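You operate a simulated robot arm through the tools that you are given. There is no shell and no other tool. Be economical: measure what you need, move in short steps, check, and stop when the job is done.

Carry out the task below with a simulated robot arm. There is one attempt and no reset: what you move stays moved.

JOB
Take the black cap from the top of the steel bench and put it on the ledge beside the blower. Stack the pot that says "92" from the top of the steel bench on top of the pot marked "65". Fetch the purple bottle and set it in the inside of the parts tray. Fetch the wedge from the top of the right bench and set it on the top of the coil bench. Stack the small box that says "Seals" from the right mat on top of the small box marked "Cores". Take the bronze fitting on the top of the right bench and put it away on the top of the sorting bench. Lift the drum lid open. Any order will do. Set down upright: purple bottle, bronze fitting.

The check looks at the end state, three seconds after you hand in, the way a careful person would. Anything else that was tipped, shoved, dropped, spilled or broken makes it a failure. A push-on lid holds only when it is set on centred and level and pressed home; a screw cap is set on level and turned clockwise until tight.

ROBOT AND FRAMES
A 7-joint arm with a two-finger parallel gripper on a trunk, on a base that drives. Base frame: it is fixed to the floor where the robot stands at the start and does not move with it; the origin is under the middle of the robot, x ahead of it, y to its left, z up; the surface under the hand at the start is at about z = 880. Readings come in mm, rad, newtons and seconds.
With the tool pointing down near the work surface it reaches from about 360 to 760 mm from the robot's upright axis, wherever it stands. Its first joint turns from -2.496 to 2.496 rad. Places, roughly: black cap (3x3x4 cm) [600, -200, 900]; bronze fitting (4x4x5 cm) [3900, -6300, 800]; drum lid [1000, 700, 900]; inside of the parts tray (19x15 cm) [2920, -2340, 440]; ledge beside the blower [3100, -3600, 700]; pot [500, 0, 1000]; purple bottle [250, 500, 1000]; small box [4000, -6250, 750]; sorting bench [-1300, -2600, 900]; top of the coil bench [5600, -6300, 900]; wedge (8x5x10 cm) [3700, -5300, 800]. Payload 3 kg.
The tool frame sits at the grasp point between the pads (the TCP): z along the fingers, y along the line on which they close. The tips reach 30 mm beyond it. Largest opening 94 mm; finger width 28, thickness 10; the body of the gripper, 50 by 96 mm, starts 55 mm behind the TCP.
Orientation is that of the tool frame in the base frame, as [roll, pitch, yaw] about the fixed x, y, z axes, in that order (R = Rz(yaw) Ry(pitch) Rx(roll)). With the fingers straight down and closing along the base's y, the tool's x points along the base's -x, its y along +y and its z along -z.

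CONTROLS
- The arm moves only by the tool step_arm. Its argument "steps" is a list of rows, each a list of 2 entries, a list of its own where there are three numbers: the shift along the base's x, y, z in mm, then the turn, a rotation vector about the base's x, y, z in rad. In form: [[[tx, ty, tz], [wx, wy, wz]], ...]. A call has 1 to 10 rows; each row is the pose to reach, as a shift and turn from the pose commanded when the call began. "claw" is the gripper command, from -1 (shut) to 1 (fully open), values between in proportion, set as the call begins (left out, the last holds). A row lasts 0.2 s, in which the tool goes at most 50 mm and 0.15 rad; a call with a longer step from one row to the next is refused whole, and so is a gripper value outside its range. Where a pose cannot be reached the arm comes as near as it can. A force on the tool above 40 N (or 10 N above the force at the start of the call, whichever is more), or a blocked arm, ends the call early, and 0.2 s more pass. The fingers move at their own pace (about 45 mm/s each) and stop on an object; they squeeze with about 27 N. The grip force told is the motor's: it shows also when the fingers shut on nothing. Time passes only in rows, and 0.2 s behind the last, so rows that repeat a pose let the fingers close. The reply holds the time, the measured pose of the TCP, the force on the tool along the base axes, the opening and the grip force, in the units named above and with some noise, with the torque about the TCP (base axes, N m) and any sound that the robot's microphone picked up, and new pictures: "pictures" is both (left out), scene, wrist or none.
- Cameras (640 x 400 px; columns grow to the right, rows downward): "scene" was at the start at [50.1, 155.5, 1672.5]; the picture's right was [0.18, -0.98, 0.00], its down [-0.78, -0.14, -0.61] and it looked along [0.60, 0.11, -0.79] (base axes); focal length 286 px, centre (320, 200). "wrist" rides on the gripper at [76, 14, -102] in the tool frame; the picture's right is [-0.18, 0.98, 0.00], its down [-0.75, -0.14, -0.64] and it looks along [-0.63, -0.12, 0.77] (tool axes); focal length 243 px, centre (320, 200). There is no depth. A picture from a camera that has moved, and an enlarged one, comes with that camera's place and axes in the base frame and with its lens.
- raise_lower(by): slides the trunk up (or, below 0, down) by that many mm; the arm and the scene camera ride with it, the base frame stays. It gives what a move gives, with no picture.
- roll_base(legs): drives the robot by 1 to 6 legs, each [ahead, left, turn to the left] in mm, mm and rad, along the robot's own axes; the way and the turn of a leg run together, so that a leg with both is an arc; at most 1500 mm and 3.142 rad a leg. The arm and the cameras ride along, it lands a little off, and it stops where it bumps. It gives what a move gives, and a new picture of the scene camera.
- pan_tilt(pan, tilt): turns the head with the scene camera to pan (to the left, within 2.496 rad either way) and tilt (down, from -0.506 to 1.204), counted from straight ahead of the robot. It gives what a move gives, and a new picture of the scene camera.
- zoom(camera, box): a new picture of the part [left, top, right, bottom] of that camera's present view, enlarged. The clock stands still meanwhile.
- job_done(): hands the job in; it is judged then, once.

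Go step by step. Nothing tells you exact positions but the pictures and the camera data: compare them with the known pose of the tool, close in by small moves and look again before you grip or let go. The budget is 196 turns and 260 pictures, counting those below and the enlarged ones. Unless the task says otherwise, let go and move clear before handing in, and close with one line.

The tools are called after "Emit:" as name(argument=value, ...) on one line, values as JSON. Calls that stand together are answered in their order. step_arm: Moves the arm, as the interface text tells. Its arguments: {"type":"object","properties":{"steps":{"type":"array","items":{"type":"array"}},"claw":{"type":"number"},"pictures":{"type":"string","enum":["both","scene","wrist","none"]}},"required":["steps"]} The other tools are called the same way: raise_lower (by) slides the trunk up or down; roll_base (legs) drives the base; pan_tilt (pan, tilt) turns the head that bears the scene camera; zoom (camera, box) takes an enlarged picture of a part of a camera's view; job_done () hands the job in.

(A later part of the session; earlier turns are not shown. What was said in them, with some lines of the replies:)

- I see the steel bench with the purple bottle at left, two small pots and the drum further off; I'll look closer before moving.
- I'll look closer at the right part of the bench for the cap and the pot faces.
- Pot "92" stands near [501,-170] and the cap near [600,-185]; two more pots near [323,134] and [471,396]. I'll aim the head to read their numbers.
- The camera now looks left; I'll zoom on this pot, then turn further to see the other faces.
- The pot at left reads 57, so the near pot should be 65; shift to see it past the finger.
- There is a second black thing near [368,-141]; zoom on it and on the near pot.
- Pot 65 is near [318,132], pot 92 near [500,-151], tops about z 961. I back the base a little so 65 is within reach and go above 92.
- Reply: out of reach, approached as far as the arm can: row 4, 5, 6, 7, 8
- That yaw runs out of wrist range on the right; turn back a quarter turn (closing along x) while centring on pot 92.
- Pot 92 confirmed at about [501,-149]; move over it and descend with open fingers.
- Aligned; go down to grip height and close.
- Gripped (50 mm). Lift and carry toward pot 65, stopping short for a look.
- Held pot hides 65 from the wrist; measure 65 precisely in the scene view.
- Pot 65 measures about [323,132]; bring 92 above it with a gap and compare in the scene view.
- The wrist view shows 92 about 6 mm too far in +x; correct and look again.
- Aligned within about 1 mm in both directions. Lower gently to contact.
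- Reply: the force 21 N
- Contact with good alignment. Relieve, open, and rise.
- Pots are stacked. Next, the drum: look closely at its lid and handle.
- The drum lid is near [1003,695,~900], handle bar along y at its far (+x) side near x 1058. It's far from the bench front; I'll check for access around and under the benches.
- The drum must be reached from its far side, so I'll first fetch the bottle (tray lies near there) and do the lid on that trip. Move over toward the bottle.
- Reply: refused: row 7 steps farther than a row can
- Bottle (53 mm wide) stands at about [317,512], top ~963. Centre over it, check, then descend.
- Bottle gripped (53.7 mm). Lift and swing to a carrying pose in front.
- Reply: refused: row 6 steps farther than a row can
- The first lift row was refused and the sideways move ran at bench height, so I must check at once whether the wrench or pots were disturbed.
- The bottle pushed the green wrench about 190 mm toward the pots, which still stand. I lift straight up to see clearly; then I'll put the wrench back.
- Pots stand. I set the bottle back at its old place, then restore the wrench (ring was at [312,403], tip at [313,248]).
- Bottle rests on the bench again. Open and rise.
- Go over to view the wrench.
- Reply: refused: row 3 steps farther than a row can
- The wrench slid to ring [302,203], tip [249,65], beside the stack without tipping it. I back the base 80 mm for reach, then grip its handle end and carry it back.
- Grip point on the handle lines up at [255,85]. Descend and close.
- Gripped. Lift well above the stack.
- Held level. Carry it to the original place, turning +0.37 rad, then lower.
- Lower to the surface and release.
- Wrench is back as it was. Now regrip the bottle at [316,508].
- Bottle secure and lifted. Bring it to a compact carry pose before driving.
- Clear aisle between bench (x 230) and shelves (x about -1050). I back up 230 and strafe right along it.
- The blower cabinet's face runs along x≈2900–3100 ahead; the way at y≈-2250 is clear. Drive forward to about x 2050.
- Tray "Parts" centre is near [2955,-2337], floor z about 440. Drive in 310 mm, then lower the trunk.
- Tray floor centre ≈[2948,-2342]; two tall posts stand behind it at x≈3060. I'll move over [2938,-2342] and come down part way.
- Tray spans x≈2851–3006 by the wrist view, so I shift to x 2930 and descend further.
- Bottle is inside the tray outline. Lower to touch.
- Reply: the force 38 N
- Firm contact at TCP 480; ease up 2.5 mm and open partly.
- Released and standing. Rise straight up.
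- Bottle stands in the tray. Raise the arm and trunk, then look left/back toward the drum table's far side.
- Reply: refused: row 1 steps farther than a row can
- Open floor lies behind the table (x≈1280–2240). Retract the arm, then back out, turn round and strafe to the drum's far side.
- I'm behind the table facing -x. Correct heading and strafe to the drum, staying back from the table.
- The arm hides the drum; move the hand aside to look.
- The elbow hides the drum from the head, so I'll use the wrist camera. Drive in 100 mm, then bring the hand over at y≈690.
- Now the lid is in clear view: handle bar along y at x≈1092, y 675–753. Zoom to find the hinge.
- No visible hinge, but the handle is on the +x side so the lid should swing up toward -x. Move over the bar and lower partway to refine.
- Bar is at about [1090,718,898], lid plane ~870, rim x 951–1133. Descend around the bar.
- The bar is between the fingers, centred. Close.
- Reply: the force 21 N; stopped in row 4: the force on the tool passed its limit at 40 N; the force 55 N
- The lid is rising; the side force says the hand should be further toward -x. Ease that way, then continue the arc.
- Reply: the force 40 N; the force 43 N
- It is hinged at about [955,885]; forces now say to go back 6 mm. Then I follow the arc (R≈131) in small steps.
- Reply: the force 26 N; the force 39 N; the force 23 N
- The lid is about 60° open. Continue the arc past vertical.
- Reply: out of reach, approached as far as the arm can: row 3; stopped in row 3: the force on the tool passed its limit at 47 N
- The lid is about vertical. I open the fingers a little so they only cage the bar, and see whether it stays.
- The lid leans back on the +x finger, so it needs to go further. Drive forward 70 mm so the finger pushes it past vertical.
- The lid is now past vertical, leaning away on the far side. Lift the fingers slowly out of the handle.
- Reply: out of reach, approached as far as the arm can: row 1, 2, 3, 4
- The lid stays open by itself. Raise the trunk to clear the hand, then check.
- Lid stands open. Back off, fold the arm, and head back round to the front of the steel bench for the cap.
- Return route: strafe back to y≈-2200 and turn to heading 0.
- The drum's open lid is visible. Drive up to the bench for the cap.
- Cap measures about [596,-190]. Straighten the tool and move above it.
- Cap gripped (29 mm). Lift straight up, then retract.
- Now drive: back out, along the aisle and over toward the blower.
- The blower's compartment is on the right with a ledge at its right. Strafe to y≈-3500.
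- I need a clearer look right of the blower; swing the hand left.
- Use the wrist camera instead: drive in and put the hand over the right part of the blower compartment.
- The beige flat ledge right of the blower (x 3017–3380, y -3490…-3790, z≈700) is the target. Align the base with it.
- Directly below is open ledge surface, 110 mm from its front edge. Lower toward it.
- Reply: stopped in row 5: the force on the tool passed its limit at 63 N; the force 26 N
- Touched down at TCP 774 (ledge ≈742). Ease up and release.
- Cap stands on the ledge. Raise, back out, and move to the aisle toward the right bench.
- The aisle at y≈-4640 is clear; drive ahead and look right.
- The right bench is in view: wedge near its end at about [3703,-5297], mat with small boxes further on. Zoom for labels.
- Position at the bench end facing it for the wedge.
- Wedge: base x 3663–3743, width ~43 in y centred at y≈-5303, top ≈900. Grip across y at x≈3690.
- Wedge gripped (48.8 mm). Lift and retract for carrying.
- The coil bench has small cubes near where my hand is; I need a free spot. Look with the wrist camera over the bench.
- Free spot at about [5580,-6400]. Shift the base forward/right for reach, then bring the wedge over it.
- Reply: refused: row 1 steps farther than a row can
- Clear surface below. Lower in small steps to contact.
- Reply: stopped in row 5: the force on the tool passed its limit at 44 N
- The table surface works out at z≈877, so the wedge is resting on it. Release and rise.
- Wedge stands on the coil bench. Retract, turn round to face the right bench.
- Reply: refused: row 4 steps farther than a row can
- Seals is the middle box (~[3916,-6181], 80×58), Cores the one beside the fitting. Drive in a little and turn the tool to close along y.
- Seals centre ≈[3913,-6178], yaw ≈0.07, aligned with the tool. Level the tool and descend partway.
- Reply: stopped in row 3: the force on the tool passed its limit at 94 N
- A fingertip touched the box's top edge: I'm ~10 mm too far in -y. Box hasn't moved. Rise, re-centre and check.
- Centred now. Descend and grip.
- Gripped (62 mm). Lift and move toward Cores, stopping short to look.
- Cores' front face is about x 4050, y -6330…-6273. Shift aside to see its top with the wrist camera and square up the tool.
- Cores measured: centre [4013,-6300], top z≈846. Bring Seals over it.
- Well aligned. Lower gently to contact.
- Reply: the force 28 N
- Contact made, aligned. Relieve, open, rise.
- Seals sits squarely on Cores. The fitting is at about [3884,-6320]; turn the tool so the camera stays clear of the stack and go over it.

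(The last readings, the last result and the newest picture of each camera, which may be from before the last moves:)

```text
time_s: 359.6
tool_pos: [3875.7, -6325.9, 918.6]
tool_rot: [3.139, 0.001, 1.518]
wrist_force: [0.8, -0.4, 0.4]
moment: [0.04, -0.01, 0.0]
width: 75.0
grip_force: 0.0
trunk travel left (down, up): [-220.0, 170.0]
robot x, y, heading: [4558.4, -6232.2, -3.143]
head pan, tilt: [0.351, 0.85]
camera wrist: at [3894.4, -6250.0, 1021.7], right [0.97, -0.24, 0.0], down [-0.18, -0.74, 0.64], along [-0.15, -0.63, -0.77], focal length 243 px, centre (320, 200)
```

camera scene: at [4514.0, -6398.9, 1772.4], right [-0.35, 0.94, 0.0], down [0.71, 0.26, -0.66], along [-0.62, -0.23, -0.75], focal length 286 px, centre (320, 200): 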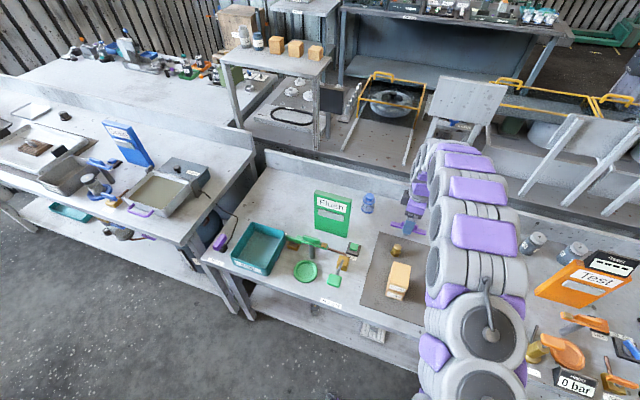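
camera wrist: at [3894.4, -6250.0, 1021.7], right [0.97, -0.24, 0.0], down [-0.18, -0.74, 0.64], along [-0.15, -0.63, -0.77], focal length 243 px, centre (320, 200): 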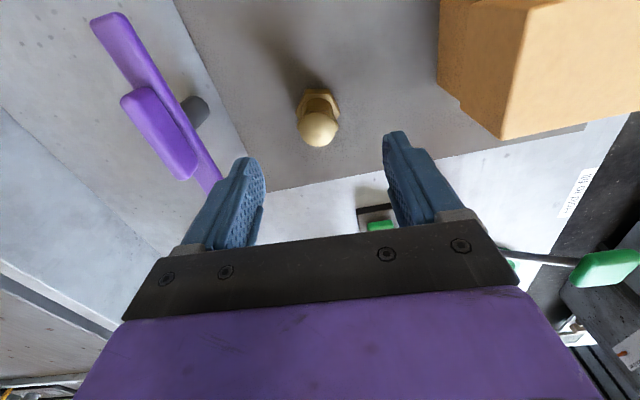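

Emit:
step_arm(steps=[[[-1, 0, -40], [0, 0, 0]], [[-1, 0, -75], [0, 0, 0]], [[-1, 0, -84], [0, 0, 0]]], pictures="none")

Emit:
step_arm(steps=[[[0, 0, 0], [0, 0, 0]], [[0, 0, 0], [0, 0, 0]], [[0, 0, 0], [0, 0, 0]], [[0, 0, 0], [0, 0, 0]]], claw=-1, pictures="wrist")

```text
time_s: 360.4
tool_pos: [3875.6, -6326.1, 836.3]
tool_rot: [-3.139, 0.003, 1.519]
wrist_force: [-0.3, 0.4, 0.5]
moment: [0.02, 0.04, 0.03]
width: 75.4
grip_force: 0.2
trunk travel left (down, up): [-220.0, 170.0]
robot x, y, heading: [4561.4, -6230.4, -3.139]
head pan, tilt: [0.351, 0.85]
```

```text
time_s: 361.4
tool_pos: [3874.9, -6324.0, 837.0]
tool_rot: [3.142, 0.002, 1.519]
wrist_force: [-3.1, -0.2, 2.6]
moment: [0.0, 0.07, -0.02]
width: 36.6
grip_force: 27.3
trunk travel left (down, up): [-220.0, 170.0]
robot x, y, heading: [4561.5, -6227.8, -3.142]
head pan, tilt: [0.351, 0.85]
camera wrist: at [3894.1, -6248.9, 939.2], right [0.97, -0.24, 0.0], down [-0.18, -0.74, 0.64], along [-0.15, -0.63, -0.77], focal length 243 px, centre (320, 200)
```

wrist: 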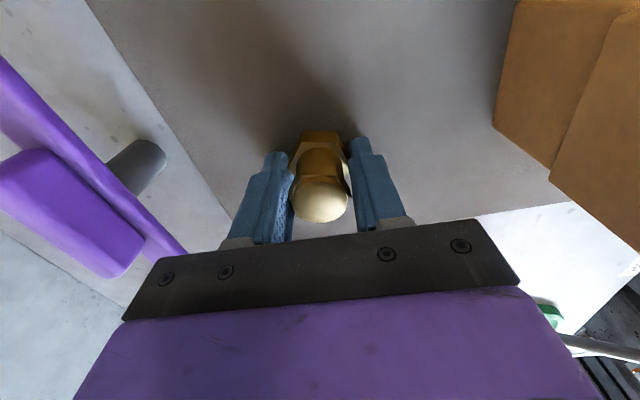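

Fitting gripped (36.6 mm). Lift, retract, then drive to the sorting bench by the known clear route.

Emit:
step_arm(steps=[[[0, 0, 45], [0, 0, 0]], [[0, 0, 90], [0, 0, 0]], [[0, 0, 135], [0, 0, 0]], [[0, 0, 180], [0, 0, 0]], [[0, 0, 225], [0, 0, 0]], [[30, 10, 260], [0, 0, 0]], [[75, 25, 270], [0, 0, 0]], [[120, 40, 270], [0, 0, 0]], [[165, 55, 270], [0, 0, 0]], [[205, 80, 270], [0, 0, 0]]], pictures="none")

```text
time_s: 363.6
tool_pos: [4080.7, -6241.2, 1106.5]
tool_rot: [-3.139, 0.004, 1.517]
wrist_force: [-0.5, 0.5, -1.6]
moment: [0.0, -0.03, 0.01]
width: 36.4
grip_force: 27.1
trunk travel left (down, up): [-220.0, 170.0]
robot x, y, heading: [4559.4, -6231.8, -3.141]
head pan, tilt: [0.351, 0.85]
```

Emit:
roll_base(legs=[[-200, 0, 0], [0, -800, 0], [0, -790, 0], [1430, 0, 0], [1430, 0, 0]])

```text
time_s: 386.6
tool_pos: [1369.3, -4532.6, 1107.1]
tool_rot: [-3.141, 0.003, 1.479]
wrist_force: [0.9, -0.1, -2.4]
moment: [0.02, 0.02, -0.01]
width: 36.7
grip_force: 27.2
trunk travel left (down, up): [-220.0, 170.0]
robot x, y, heading: [1850.5, -4537.9, 3.105]
head pan, tilt: [0.351, 0.85]
camera scene: at [1798.3, -4703.7, 1772.5], right [-0.31, 0.95, 0.0], down [0.72, 0.23, -0.66], along [-0.63, -0.2, -0.75], focal length 286 px, centre (320, 200)
```

scene: 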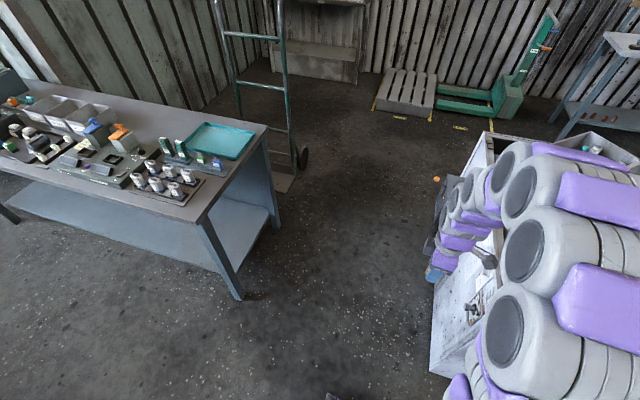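

Emit:
roll_base(legs=[[-60, -1100, 0.036], [0, -1180, 0], [1250, 0, 0], [1200, 0, 0]])

Emit:
pan_tilt(pan=0.3, tilt=0.75)

```text
time_s: 409.4
tool_pos: [-959.4, -2257.3, 1108.3]
tool_rot: [-3.141, 0.001, 1.52]
wrist_force: [0.4, 0.2, -2.5]
moment: [0.01, -0.04, 0.02]
width: 36.7
grip_force: 27.9
trunk travel left (down, up): [-220.0, 170.0]
robot x, y, heading: [-482.8, -2241.1, -3.136]
head pan, tilt: [0.351, 0.85]
camera scene: at [-525.0, -2409.7, 1772.5], right [-0.35, 0.94, 0.0], down [0.71, 0.26, -0.66], along [-0.62, -0.23, -0.75], focal length 286 px, centre (320, 200)
```

scene: 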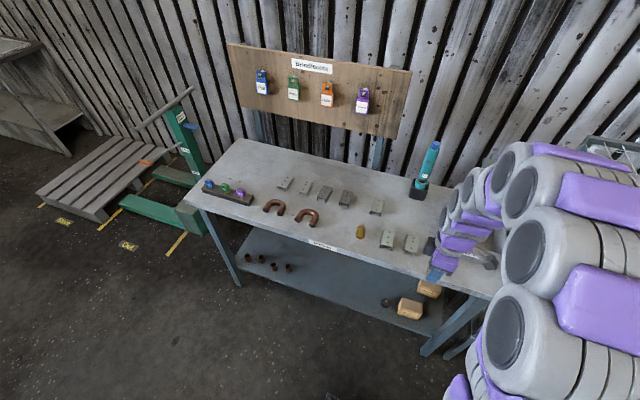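

```text
time_s: 410.0
tool_pos: [-957.4, -2257.0, 1108.7]
tool_rot: [-3.137, 0.002, 1.522]
wrist_force: [-0.4, 0.9, -1.7]
moment: [-0.01, 0.01, -0.02]
width: 36.8
grip_force: 27.0
trunk travel left (down, up): [-220.0, 170.0]
robot x, y, heading: [-476.7, -2239.9, -3.138]
head pan, tilt: [0.3, 0.75]
camera scene: at [-530.0, -2407.4, 1780.5], right [-0.3, 0.95, 0.0], down [0.65, 0.21, -0.73], along [-0.7, -0.22, -0.68], focal length 286 px, centre (320, 200)
```

scene: 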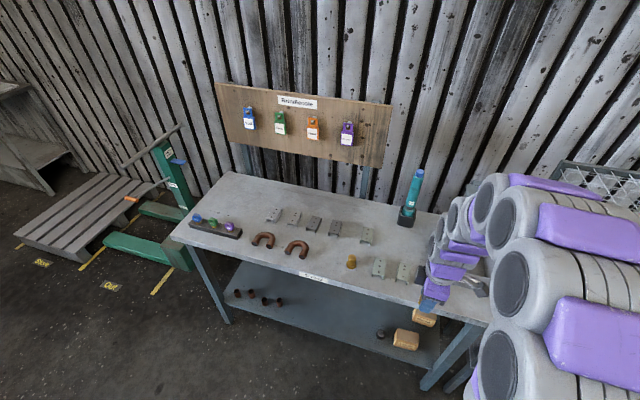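

This is the sorting bench; a free spot is about [-1185,-2580], between the copper bends and a brass plug. Shift the base and bring the fitting over it.

Emit:
roll_base(legs=[[110, 320, 0]])

Emit:
zoom(camera="wrist", box=[0, 0, 640, 400])

```text
time_s: 412.3
tool_pos: [-1067.2, -2573.7, 1108.2]
tool_rot: [-3.14, 0.011, 1.525]
wrist_force: [-0.5, 0.4, -1.9]
moment: [-0.04, -0.01, -0.02]
width: 36.6
grip_force: 26.8
trunk travel left (down, up): [-220.0, 170.0]
robot x, y, heading: [-589.1, -2563.6, -3.133]
head pan, tilt: [0.3, 0.75]
camera scene: at [-638.6, -2713.0, 1782.1], right [-0.3, 0.95, -0.01], down [0.65, 0.2, -0.73], along [-0.69, -0.23, -0.68], focal length 286 px, centre (320, 200)
```

scene: 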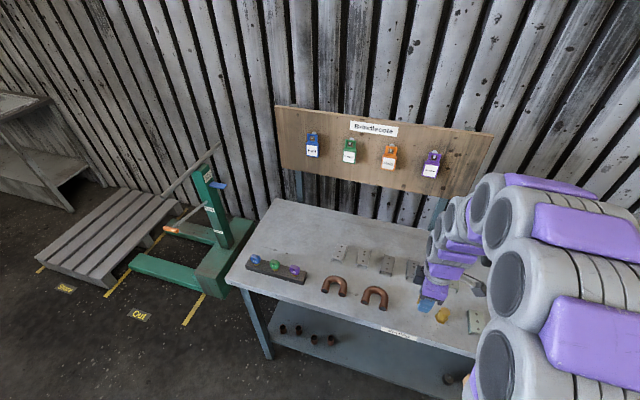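

```text
1.00 times, centred on (320, 200) of wrist (not enlarged: the box is as wide or as high as the picture)
camera zoom: at [-1047.7, -2497.3, 1210.4], right [0.97, -0.23, 0.0], down [-0.17, -0.74, 0.65], along [-0.15, -0.63, -0.76], focal length 243 px, centre (320, 200)
```

zoom: 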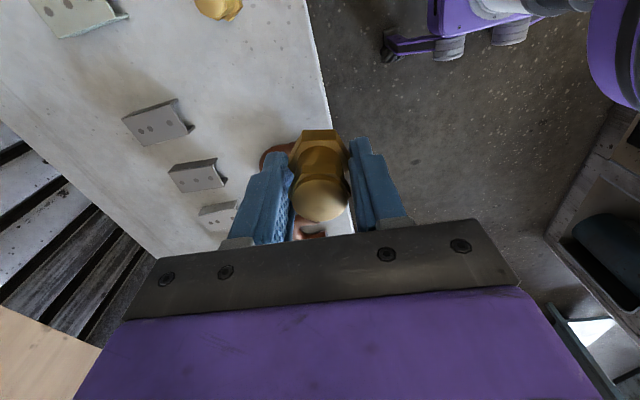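

Emit:
step_arm(steps=[[[-40, 4, 0], [0.01, 0, 0]], [[-80, 8, 0], [0.01, 0, 0]], [[-118, 12, 0], [0.01, 0, 0]], [[-118, 12, -45], [0.01, 0, 0]], [[-118, 12, -90], [0.01, 0, 0]], [[-118, 12, -130], [0.01, 0, 0]]], pictures="both")

```text
time_s: 413.7
tool_pos: [-1183.0, -2568.2, 975.2]
tool_rot: [-3.139, -0.007, 1.524]
wrist_force: [0.2, -0.3, -2.7]
moment: [-0.01, 0.0, -0.01]
width: 36.7
grip_force: 26.9
trunk travel left (down, up): [-220.0, 170.0]
robot x, y, heading: [-587.0, -2562.9, -3.133]
head pan, tilt: [0.3, 0.75]
camera scene: at [-640.8, -2729.0, 1780.5], right [-0.3, 0.95, 0.0], down [0.65, 0.21, -0.73], along [-0.69, -0.22, -0.68], focal length 286 px, centre (320, 200)
camera wrist: at [-1164.8, -2492.3, 1079.1], right [0.97, -0.23, 0.0], down [-0.17, -0.75, 0.64], along [-0.15, -0.62, -0.77], focal length 243 px, centre (320, 200)
```

scene: 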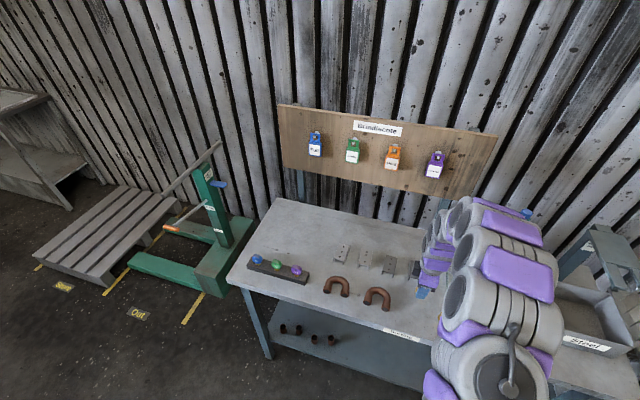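
wrist: 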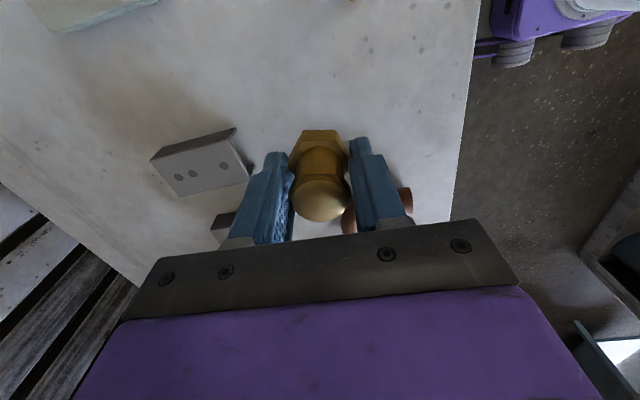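

Emit:
step_arm(steps=[[[7, 8, -25], [0, 0, 0]], [[7, 8, -40], [0, 0, 0]], [[7, 8, -47], [0, 0, 0]], [[7, 8, -52], [0, 0, 0]], [[7, 8, -55], [0, 0, 0]], [[7, 8, -58], [0, 0, 0]], [[7, 8, -61], [0, 0, 0]], [[7, 8, -64], [0, 0, 0]]], pictures="none")

```text
time_s: 415.5
tool_pos: [-1174.4, -2562.8, 914.5]
tool_rot: [-3.137, -0.007, 1.523]
wrist_force: [0.4, -0.2, -2.5]
moment: [-0.02, 0.01, -0.04]
width: 36.7
grip_force: 27.7
trunk travel left (down, up): [-220.0, 170.0]
robot x, y, heading: [-587.3, -2565.4, -3.132]
head pan, tilt: [0.3, 0.75]
```

Emit:
step_arm(steps=[[[0, 0, -3], [0, 0, 0]], [[0, 0, -6], [0, 0, 0]], [[0, 0, -9], [0, 0, 0]], [[0, 0, -12], [0, 0, 0]], [[0, 0, -15], [0, 0, 0]]], pictures="wrist")

```text
time_s: 416.4
tool_pos: [-1175.5, -2565.9, 909.4]
tool_rot: [-3.126, -0.008, 1.528]
wrist_force: [13.4, 2.7, 22.0]
moment: [-0.17, -0.89, 0.29]
width: 36.9
grip_force: 27.1
trunk travel left (down, up): [-220.0, 170.0]
robot x, y, heading: [-586.8, -2565.9, -3.131]
head pan, tilt: [0.3, 0.75]
stopped in row 4: the force on the tool passed its limit at 44 N (the readings are from after the stop); the commanded pose is now the measured one
camera wrist: at [-1156.5, -2490.0, 1014.0], right [0.97, -0.23, -0.02], down [-0.17, -0.75, 0.64], along [-0.16, -0.62, -0.77], focal length 243 px, centre (320, 200)
```

wrist: 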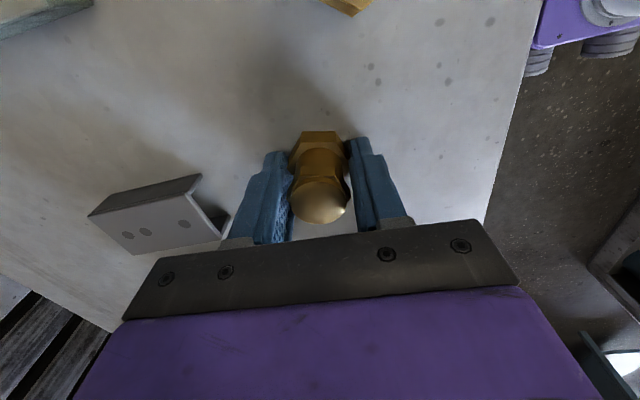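

Contact with the bench at TCP 909. Ease, level, release and rise.

Emit:
step_arm(steps=[[[0, 0, 1.5], [0, -0.013, 0]], [[0, 0, 1.5], [0, -0.013, 0]]], pictures="none")

Emit:
step_arm(steps=[[[0, 0, 0], [0, 0, 0]], [[0, 0, 0], [0, 0, 0]], [[0, 0, 0], [0, 0, 0]], [[0, 0, 15], [0, 0, 0]], [[0, 0, 55], [0, 0, 0]], [[0, 0, 100], [0, 0, 0]], [[0, 0, 145], [0, 0, 0]]], claw=0.2, pictures="wrist")

```text
time_s: 416.9
tool_pos: [-1178.8, -2565.7, 909.8]
tool_rot: [3.141, -0.009, 1.525]
wrist_force: [0.4, 0.8, 6.7]
moment: [-0.06, -0.03, -0.03]
width: 37.1
grip_force: 27.0
trunk travel left (down, up): [-220.0, 170.0]
robot x, y, heading: [-586.7, -2566.7, -3.133]
head pan, tilt: [0.3, 0.75]
```

```text
time_s: 418.6
tool_pos: [-1176.8, -2565.9, 1057.6]
tool_rot: [-3.141, -0.011, 1.526]
wrist_force: [0.9, 0.8, -0.8]
moment: [0.03, 0.02, -0.02]
width: 56.3
grip_force: 0.0
trunk travel left (down, up): [-220.0, 170.0]
robot x, y, heading: [-588.5, -2563.9, -3.13]
head pan, tilt: [0.3, 0.75]
camera wrist: at [-1157.9, -2490.8, 1161.0], right [0.97, -0.23, 0.0], down [-0.18, -0.75, 0.63], along [-0.15, -0.62, -0.77], focal length 243 px, centre (320, 200)
```

wrist: 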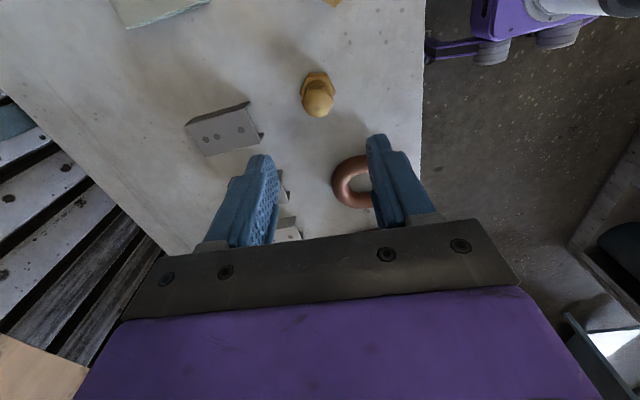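

The fitting stands upright on the sorting bench and the hand is clear of it. I'll back off and hand in.

Emit:
roll_base(legs=[[-150, 0, 0]])

Emit:
job_done()

```text
time_s: 419.9
tool_pos: [-1026.0, -2564.1, 1057.5]
tool_rot: [3.141, -0.01, 1.525]
wrist_force: [0.5, 0.1, -0.1]
moment: [-0.02, 0.02, -0.03]
width: 56.4
grip_force: 0.1
trunk travel left (down, up): [-220.0, 170.0]
robot x, y, heading: [-441.8, -2562.1, -3.134]
head pan, tilt: [0.3, 0.75]
camera scene: at [-487.6, -2729.5, 1780.6], right [-0.3, 0.95, 0.0], down [0.65, 0.21, -0.73], along [-0.7, -0.22, -0.68], focal length 286 px, centre (320, 200)
```

scene: 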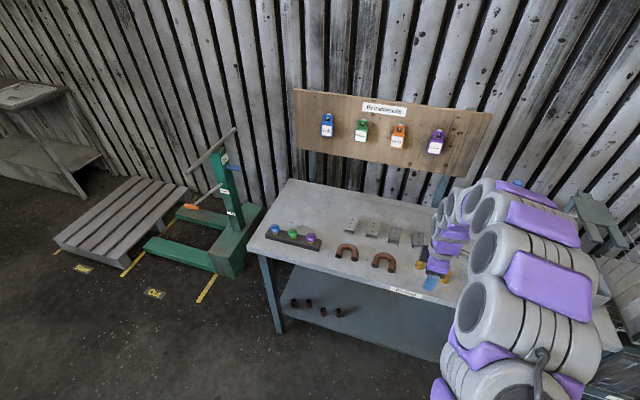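

```text
The job is handed in.
```

All seven items are done and handed in; along the way I knocked the green wrench on the steel bench about 190 mm with the bottle and put it back by measurement, so it may be a few millimetres off.
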